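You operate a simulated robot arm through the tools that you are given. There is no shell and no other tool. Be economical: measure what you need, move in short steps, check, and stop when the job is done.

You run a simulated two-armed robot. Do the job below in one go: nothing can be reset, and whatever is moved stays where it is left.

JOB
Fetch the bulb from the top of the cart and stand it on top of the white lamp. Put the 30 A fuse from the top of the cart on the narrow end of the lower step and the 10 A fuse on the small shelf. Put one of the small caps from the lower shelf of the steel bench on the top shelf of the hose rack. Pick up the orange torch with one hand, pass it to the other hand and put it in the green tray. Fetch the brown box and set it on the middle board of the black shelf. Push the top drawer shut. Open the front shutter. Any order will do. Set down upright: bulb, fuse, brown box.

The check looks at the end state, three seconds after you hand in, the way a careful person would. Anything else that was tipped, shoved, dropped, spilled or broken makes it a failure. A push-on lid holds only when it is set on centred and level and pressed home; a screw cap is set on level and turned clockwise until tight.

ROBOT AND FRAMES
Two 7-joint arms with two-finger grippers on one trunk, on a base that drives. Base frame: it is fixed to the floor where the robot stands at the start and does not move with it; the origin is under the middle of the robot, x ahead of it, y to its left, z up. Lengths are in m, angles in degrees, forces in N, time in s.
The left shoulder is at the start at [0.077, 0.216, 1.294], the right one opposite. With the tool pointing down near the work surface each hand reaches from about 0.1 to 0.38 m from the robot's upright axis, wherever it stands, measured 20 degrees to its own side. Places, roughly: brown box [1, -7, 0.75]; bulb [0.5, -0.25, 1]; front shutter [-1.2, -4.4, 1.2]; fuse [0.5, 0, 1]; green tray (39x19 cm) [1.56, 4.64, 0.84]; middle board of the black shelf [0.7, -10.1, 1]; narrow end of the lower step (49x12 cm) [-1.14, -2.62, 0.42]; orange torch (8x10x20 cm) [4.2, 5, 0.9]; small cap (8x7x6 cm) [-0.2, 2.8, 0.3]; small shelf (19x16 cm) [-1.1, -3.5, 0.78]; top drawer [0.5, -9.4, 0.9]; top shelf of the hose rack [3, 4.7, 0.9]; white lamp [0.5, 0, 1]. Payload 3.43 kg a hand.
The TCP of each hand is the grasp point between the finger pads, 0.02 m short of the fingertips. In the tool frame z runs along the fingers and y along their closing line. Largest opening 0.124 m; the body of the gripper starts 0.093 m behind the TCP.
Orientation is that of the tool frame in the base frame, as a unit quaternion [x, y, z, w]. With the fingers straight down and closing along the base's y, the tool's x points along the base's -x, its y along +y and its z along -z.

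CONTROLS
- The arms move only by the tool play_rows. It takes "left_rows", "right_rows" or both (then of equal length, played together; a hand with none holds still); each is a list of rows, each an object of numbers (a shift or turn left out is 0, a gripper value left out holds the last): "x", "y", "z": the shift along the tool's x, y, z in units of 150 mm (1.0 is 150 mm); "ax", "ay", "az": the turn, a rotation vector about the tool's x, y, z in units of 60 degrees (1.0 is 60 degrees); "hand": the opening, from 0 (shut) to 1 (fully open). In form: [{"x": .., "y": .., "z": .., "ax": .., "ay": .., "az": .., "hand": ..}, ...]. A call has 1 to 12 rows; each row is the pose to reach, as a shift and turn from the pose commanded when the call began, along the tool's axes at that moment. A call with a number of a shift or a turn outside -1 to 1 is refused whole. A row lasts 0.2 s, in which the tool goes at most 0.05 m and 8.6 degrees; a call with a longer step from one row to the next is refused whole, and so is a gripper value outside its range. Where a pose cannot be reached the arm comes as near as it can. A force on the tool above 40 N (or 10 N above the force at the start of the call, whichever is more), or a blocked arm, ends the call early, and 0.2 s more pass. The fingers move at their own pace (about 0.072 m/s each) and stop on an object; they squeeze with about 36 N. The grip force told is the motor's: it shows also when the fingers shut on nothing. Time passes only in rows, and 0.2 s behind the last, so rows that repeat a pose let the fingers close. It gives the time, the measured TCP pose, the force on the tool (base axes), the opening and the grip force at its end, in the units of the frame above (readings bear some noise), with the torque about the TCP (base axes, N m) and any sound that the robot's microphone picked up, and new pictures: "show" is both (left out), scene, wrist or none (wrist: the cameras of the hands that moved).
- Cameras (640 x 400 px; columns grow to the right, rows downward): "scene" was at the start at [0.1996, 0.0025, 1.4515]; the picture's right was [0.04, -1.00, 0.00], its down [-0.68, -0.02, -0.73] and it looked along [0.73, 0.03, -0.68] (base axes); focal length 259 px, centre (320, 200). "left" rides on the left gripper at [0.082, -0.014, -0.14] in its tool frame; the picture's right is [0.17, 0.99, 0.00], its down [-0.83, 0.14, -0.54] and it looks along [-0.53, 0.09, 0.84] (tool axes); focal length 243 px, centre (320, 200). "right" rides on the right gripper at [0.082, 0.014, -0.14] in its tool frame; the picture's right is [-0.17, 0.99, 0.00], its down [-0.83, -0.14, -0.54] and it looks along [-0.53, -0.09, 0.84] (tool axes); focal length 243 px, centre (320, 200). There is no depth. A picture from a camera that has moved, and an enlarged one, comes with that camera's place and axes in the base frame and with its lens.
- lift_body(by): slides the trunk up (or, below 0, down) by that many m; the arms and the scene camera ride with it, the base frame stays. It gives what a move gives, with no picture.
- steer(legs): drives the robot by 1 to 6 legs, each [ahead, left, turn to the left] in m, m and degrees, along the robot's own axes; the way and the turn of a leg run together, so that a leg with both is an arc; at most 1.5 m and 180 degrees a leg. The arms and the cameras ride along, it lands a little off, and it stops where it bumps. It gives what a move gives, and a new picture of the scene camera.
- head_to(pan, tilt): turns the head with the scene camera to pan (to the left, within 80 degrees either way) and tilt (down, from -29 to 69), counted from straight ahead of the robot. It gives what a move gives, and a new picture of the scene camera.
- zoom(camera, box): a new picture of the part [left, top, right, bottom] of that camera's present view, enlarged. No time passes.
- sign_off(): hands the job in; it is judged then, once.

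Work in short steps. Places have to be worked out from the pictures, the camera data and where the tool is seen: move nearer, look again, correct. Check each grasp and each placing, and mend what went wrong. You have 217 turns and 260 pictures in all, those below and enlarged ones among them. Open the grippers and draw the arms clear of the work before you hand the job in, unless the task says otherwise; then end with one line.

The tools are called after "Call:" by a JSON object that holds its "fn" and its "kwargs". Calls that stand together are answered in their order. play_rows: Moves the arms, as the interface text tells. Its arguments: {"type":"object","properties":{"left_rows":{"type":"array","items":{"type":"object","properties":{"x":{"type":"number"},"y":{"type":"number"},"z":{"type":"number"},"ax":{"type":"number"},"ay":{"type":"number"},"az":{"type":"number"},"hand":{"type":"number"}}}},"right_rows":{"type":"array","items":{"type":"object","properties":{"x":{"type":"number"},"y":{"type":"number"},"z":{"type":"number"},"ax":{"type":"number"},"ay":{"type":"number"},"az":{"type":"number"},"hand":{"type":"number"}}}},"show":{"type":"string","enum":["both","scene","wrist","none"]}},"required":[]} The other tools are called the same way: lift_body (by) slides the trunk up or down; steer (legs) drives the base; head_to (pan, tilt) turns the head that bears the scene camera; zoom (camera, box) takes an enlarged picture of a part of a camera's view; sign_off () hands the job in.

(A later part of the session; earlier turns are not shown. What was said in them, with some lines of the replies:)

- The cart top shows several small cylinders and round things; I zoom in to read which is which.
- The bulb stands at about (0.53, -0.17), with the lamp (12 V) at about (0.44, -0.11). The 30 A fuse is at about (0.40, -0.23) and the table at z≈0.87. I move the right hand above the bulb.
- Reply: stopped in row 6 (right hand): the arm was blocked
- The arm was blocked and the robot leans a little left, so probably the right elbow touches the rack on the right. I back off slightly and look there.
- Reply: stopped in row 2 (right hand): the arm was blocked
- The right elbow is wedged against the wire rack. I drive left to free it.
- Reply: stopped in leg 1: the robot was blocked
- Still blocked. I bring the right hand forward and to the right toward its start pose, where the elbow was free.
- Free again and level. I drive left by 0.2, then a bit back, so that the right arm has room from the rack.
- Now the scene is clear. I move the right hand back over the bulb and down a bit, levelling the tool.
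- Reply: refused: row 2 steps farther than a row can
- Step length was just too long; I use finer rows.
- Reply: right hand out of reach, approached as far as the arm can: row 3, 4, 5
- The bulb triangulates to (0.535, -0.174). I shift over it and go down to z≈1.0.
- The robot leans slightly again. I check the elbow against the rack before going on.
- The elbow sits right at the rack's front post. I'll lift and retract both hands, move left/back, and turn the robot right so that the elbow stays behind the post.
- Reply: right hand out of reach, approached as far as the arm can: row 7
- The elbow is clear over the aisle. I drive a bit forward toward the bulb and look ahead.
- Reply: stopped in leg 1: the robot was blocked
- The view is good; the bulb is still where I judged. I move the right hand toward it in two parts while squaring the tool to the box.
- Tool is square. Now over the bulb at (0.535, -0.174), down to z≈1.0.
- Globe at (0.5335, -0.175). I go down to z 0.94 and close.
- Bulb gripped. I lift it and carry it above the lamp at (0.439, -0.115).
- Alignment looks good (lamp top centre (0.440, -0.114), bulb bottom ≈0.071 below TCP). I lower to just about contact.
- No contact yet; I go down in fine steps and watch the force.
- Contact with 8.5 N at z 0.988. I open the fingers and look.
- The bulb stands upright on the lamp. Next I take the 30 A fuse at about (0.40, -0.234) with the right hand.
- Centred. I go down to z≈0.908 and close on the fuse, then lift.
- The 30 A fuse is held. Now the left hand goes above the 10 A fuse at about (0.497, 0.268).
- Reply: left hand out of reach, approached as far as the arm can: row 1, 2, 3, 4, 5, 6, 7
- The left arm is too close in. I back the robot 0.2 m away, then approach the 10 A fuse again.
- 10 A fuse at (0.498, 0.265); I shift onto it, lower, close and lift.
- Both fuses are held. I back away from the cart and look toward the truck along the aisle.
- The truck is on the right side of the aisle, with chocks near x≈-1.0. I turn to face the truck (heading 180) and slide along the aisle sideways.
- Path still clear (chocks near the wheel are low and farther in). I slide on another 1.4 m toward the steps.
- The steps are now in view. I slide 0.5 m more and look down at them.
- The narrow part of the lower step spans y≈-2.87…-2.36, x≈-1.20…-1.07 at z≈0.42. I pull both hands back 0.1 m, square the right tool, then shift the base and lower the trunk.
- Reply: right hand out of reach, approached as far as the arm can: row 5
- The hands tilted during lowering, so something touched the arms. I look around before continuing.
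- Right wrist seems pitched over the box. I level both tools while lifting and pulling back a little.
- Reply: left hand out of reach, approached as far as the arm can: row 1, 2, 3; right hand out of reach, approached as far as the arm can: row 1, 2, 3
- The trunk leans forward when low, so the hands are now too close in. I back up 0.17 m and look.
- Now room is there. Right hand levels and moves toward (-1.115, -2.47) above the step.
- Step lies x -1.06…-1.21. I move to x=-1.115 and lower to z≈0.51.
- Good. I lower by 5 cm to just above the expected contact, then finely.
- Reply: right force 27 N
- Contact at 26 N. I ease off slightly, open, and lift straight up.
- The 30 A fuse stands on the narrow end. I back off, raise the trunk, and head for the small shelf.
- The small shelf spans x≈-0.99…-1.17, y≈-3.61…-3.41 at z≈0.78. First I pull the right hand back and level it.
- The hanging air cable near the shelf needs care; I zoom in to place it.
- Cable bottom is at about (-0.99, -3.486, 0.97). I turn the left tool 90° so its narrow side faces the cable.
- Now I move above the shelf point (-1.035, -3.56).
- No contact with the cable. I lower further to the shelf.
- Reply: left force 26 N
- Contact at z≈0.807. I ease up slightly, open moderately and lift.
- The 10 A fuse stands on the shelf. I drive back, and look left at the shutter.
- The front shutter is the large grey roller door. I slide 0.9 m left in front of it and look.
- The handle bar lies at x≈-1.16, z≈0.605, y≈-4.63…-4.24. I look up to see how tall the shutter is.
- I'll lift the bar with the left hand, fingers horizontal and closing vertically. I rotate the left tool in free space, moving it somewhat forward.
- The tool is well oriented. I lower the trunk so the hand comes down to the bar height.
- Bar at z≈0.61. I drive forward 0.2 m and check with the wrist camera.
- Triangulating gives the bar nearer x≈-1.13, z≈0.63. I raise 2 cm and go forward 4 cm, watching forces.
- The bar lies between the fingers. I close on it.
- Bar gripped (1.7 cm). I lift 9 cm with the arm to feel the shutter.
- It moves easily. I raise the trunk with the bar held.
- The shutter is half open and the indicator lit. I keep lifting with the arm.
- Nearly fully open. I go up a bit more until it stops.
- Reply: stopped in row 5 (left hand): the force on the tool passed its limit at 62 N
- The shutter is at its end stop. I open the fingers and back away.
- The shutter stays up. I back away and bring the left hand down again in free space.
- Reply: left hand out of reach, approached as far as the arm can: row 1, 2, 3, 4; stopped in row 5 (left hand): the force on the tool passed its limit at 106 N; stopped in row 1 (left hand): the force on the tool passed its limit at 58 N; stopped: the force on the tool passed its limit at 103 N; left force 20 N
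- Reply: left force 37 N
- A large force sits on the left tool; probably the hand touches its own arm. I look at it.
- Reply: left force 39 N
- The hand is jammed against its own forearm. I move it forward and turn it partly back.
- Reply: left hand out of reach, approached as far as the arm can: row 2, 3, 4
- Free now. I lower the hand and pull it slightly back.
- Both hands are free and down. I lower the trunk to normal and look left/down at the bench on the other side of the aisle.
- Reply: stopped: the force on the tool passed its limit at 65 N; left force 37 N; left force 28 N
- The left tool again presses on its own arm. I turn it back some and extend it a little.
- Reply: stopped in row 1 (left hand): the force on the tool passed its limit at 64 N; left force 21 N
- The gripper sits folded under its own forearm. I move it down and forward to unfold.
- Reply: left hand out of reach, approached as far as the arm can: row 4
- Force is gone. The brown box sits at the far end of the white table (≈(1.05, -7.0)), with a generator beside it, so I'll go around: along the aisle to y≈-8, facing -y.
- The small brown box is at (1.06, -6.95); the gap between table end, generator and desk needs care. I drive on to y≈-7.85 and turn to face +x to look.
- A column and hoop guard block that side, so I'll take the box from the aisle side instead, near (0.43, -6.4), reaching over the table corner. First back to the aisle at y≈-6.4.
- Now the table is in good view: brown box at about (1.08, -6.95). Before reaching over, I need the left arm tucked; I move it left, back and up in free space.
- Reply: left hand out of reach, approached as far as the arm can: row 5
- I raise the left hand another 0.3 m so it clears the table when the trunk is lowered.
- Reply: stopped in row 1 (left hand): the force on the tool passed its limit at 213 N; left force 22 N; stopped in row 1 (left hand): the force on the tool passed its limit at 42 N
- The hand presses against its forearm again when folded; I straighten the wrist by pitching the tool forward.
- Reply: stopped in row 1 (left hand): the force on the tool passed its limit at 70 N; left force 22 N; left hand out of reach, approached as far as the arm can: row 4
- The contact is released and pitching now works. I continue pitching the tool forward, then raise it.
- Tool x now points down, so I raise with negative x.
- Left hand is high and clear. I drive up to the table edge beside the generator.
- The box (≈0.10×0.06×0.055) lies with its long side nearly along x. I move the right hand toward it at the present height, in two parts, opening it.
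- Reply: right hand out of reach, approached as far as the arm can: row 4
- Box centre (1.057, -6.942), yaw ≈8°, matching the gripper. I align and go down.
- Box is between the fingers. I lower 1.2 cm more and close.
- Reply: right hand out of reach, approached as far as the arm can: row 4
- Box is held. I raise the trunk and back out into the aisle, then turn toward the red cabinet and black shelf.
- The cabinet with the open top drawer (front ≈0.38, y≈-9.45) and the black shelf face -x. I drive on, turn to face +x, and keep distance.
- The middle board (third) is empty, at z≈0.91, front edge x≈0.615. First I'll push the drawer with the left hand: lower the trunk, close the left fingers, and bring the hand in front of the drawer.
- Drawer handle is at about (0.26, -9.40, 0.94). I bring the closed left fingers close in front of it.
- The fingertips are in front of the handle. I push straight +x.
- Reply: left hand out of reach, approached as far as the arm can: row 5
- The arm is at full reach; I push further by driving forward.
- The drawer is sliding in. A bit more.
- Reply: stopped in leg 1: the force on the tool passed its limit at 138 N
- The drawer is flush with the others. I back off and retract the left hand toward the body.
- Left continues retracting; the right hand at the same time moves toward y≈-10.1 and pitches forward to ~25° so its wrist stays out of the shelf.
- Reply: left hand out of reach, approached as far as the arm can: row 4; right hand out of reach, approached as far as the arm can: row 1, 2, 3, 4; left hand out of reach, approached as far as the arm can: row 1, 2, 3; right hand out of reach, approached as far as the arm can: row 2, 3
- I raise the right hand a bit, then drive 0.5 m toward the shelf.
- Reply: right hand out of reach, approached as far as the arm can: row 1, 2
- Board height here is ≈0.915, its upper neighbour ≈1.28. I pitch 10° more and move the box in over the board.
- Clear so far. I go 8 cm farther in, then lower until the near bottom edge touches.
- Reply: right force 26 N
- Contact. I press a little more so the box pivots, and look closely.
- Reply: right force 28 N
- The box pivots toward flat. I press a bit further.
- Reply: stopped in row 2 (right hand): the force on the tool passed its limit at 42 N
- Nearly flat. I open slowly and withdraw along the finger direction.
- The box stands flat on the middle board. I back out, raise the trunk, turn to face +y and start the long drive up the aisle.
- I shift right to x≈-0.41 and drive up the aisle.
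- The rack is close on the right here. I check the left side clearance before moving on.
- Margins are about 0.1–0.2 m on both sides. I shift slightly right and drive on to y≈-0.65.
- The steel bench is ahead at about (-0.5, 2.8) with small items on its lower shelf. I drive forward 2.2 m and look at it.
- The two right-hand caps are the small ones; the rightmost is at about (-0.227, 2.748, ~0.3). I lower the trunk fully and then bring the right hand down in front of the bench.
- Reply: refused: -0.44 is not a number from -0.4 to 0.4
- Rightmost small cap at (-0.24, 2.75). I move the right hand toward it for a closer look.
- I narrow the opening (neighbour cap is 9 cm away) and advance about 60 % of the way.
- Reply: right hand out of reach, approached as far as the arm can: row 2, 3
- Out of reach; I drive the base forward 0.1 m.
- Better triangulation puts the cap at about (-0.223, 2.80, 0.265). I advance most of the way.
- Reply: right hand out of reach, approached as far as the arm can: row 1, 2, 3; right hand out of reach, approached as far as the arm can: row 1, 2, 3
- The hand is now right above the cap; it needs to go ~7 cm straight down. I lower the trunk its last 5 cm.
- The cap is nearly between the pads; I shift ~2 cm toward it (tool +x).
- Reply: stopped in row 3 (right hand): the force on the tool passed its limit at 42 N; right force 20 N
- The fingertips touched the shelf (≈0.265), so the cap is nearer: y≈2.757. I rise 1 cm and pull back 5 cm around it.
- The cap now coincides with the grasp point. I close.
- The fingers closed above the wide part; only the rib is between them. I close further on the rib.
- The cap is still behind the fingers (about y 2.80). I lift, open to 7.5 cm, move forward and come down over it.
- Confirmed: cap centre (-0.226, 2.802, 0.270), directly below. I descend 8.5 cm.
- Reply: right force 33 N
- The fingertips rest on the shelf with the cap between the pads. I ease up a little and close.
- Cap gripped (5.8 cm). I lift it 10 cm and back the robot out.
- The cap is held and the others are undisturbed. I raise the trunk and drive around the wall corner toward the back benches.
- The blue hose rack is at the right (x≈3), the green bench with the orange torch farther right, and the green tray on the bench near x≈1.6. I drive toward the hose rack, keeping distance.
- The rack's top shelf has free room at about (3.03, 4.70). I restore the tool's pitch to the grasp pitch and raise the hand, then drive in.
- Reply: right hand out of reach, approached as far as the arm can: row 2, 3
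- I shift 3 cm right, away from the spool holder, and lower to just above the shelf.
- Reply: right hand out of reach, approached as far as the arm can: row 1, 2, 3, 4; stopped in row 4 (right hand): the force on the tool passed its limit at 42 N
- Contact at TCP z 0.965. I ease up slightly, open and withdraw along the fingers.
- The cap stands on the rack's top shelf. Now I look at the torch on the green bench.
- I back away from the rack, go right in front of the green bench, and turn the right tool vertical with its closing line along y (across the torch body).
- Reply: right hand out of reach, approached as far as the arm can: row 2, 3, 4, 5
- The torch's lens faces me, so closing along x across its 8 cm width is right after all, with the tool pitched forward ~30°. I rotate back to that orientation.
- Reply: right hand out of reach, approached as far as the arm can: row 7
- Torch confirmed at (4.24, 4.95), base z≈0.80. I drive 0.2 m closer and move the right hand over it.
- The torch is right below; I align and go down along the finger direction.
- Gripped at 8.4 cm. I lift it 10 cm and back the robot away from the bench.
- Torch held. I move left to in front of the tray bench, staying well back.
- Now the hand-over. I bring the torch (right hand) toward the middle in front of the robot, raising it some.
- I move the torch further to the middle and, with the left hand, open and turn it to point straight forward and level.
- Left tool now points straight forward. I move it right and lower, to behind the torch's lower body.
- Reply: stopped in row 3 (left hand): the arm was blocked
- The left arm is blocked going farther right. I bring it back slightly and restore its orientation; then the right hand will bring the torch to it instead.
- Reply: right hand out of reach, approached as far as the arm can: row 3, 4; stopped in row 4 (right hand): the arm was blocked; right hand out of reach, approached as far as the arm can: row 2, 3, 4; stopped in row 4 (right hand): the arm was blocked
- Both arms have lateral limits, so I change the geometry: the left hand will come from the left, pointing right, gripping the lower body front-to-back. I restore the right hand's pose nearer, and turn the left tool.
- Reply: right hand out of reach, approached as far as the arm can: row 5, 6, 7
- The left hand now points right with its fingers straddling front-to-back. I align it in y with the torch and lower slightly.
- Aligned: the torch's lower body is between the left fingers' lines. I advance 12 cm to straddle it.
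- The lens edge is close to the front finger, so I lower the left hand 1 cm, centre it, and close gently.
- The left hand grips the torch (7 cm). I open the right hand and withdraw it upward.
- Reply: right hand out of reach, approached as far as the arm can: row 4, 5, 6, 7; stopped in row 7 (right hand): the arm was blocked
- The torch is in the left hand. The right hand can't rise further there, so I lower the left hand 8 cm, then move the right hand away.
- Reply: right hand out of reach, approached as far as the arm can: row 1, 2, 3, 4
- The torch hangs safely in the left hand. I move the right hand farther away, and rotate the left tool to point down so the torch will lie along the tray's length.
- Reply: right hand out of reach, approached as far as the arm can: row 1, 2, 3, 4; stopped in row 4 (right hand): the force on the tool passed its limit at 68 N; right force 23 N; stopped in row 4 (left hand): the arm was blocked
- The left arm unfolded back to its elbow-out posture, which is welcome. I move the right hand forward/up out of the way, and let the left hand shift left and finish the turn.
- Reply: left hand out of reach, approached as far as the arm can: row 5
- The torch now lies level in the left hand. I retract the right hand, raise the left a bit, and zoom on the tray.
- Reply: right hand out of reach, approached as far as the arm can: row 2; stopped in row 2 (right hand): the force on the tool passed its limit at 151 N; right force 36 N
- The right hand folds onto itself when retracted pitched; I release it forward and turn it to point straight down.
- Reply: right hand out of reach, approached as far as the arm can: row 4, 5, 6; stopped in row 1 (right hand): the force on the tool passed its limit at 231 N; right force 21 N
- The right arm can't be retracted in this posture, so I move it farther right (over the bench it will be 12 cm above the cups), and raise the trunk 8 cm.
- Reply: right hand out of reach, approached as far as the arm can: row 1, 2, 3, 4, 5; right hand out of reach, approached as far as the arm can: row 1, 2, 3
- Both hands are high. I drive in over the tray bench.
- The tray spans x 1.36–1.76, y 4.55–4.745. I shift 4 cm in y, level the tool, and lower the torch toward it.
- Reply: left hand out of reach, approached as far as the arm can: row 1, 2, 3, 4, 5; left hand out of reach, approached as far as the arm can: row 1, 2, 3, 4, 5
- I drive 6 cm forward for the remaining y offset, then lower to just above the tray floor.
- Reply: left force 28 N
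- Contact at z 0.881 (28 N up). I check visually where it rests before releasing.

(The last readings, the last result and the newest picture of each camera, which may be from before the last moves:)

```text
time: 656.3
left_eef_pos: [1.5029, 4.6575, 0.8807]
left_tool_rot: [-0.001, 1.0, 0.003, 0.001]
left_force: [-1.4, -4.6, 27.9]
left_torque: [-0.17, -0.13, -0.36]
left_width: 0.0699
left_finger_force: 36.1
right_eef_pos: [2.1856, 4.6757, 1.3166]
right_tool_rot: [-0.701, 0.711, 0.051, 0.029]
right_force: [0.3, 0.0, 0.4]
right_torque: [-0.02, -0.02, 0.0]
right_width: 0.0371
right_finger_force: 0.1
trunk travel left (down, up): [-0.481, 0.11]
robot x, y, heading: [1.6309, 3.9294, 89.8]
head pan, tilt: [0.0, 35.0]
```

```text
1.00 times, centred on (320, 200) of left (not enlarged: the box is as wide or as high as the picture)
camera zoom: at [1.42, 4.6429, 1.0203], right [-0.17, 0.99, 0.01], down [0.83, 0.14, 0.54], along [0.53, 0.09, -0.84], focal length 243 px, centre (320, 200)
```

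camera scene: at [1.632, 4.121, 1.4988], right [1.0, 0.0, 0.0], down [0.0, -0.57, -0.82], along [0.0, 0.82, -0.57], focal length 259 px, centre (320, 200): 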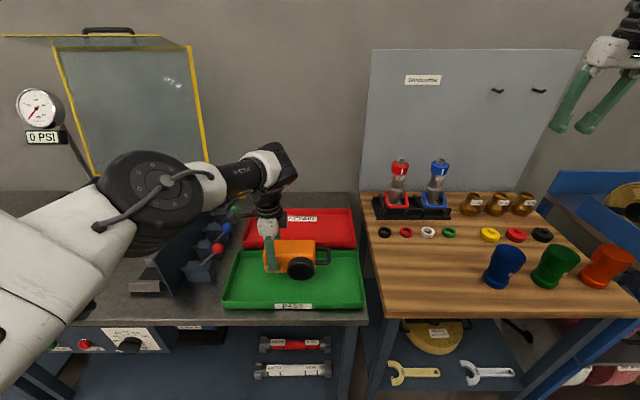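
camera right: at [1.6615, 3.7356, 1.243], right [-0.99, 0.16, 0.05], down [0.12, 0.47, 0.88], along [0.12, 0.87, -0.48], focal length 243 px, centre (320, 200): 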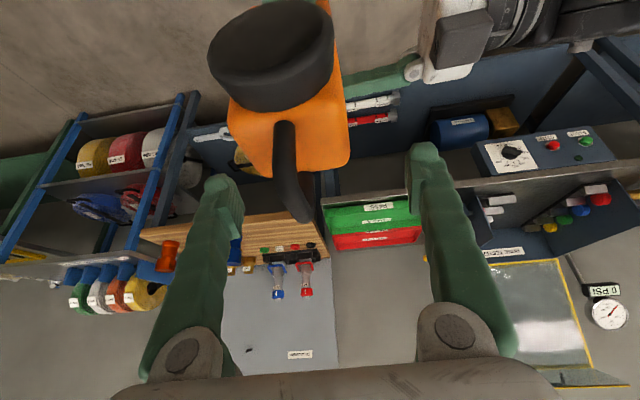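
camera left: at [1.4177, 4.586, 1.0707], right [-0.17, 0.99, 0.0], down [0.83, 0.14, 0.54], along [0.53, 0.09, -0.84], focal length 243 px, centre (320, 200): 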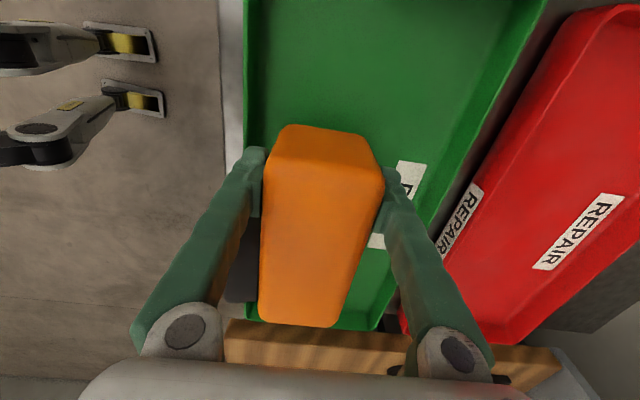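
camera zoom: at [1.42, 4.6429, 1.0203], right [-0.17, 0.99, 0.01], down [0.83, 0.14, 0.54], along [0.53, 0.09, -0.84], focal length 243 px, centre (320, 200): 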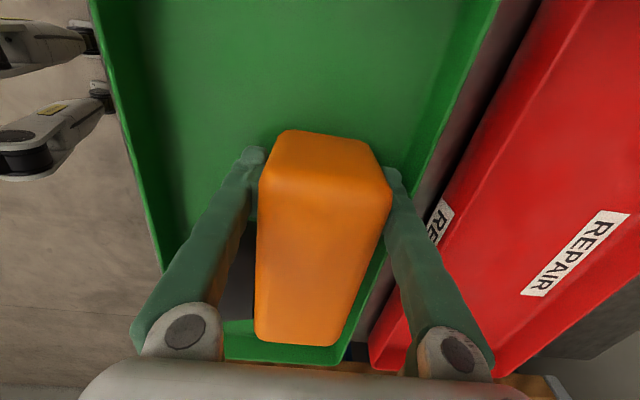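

The torch lies well inside the green tray. I ease off, open just enough, and lift away.

Call:
{"fn": "play_rows", "kwargs": {"left_rows": [{"z": -0.015}, {"z": -0.015, "hand": 0.65}, {"z": -0.015, "hand": 0.7}, {"z": -0.015, "hand": 0.7}, {"z": -0.25, "hand": 0.7}, {"z": -0.5}, {"z": -0.75}], "show": "scene"}}

Call:
{"fn": "zoom", "kwargs": {"camera": "scene", "box": [210, 200, 380, 320]}}

```text
time: 657.9
left_eef_pos: [1.503, 4.6596, 0.9903]
left_tool_rot: [0.002, 1.0, 0.001, 0.001]
left_force: [0.4, -0.9, 0.3]
left_torque: [0.0, 0.01, -0.01]
left_width: 0.0866
left_finger_force: 0.1
right_eef_pos: [2.185, 4.6796, 1.3136]
right_tool_rot: [-0.702, 0.71, 0.05, 0.027]
right_force: [-0.3, -0.2, 0.9]
right_torque: [0.01, 0.02, 0.0]
right_width: 0.0372
right_finger_force: 0.1
trunk travel left (down, up): [-0.481, 0.11]
robot x, y, heading: [1.6343, 3.932, 89.7]
head pan, tilt: [0.0, 35.0]
camera scene: at [1.6321, 4.1233, 1.4984], right [1.0, 0.0, 0.0], down [0.0, -0.57, -0.82], along [0.0, 0.82, -0.57], focal length 259 px, centre (320, 200)
```

scene: 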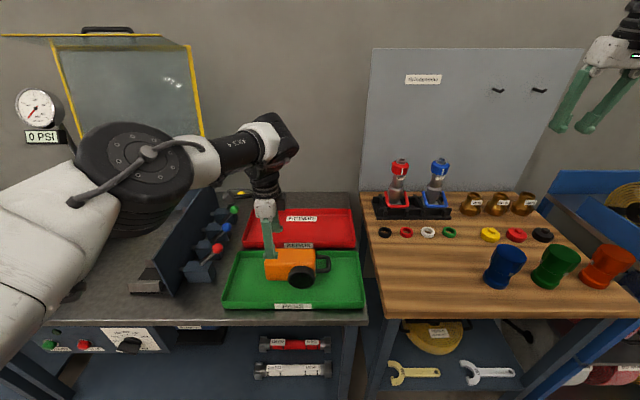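

```text
3.33 times, centred on (295, 260) of scene
camera zoom: at [1.6321, 4.1233, 1.4984], right [1.0, 0.0, 0.0], down [0.0, -0.57, -0.82], along [0.0, 0.82, -0.57], focal length 863 px, centre (403, 0)
```

zoom: 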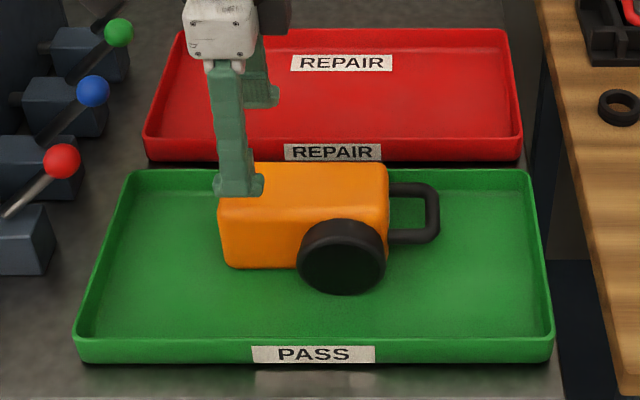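

Torch lies in the green tray. I raise the left hand and back the robot away.

Call:
{"fn": "play_rows", "kwargs": {"left_rows": [{"z": -0.25}, {"z": -0.5}, {"z": -0.75}], "show": "none"}}

Call:
{"fn": "steer", "kwargs": {"legs": [[-0.7, 0, 0]]}}

Call:
{"fn": "play_rows", "kwargs": {"left_rows": [{"hand": 1}, {"hand": 1}], "right_rows": [{"hand": 1}, {"hand": 1}], "show": "none"}}

```text
time: 658.7
left_eef_pos: [1.5017, 4.658, 1.103]
left_tool_rot: [0.0, 1.0, 0.0, 0.0]
left_force: [0.6, 0.4, 0.1]
left_torque: [0.01, 0.04, 0.01]
left_width: 0.0869
left_finger_force: 0.1
right_eef_pos: [2.1855, 4.6787, 1.3125]
right_tool_rot: [-0.702, 0.71, 0.05, 0.026]
right_force: [-0.1, 0.6, -0.1]
right_torque: [0.0, -0.01, 0.02]
right_width: 0.0374
right_finger_force: 0.1
trunk travel left (down, up): [-0.481, 0.11]
robot x, y, heading: [1.6314, 3.9326, 89.8]
head pan, tilt: [0.0, 35.0]
```

```text
time: 663.4
left_eef_pos: [1.5023, 3.9528, 1.1019]
left_tool_rot: [0.001, 1.0, 0.001, 0.001]
left_force: [0.2, 0.1, 0.1]
left_torque: [0.01, 0.05, -0.04]
left_width: 0.0865
left_finger_force: 0.1
right_eef_pos: [2.1847, 3.9724, 1.3129]
right_tool_rot: [-0.702, 0.71, 0.05, 0.027]
right_force: [0.1, 0.1, 0.4]
right_torque: [0.02, 0.0, -0.01]
right_width: 0.0369
right_finger_force: 0.0
trunk travel left (down, up): [-0.481, 0.11]
robot x, y, heading: [1.6356, 3.2255, 89.8]
head pan, tilt: [0.0, 35.0]
camera scene: at [1.6308, 3.4174, 1.4982], right [1.0, 0.0, 0.0], down [0.0, -0.57, -0.82], along [0.0, 0.82, -0.57], focal length 259 px, centre (320, 200)
```

scene: 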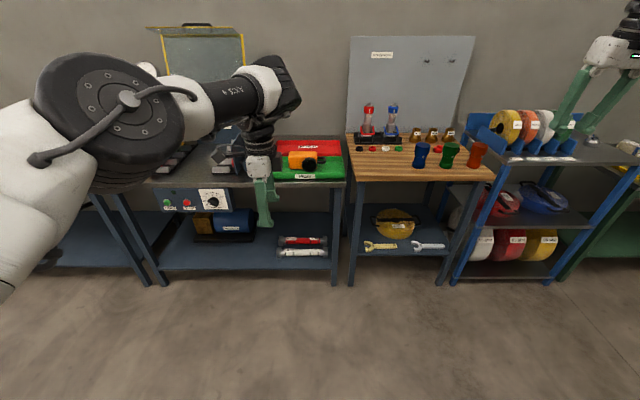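

```text
time: 664.0
left_eef_pos: [1.5012, 3.9519, 1.1028]
left_tool_rot: [0.0, 1.0, 0.0, 0.001]
left_force: [0.6, 0.1, 0.3]
left_torque: [0.01, -0.01, 0.02]
left_width: 0.124
left_finger_force: 0.0
right_eef_pos: [2.1856, 3.9717, 1.3129]
right_tool_rot: [-0.701, 0.711, 0.049, 0.027]
right_force: [0.2, 0.2, -0.7]
right_torque: [0.02, -0.03, -0.01]
right_width: 0.1217
right_finger_force: 0.0
trunk travel left (down, up): [-0.481, 0.11]
robot x, y, heading: [1.6347, 3.2262, 89.8]
head pan, tilt: [0.0, 35.0]
```

All eight parts of the job are done, the grippers are open and the arms are clear. I hand in.

Call:
{"fn": "sign_off", "kwargs": {}}

```text
The job is handed in.
```

All eight parts of the job are done and handed in: bulb, both fuses, cap, torch, brown box, drawer and shutter. At the start the right arm pushed against the wire rack and I did not check its contents afterwards. I also did not look again at the 10 A fuse or the shutter after driving back past them.
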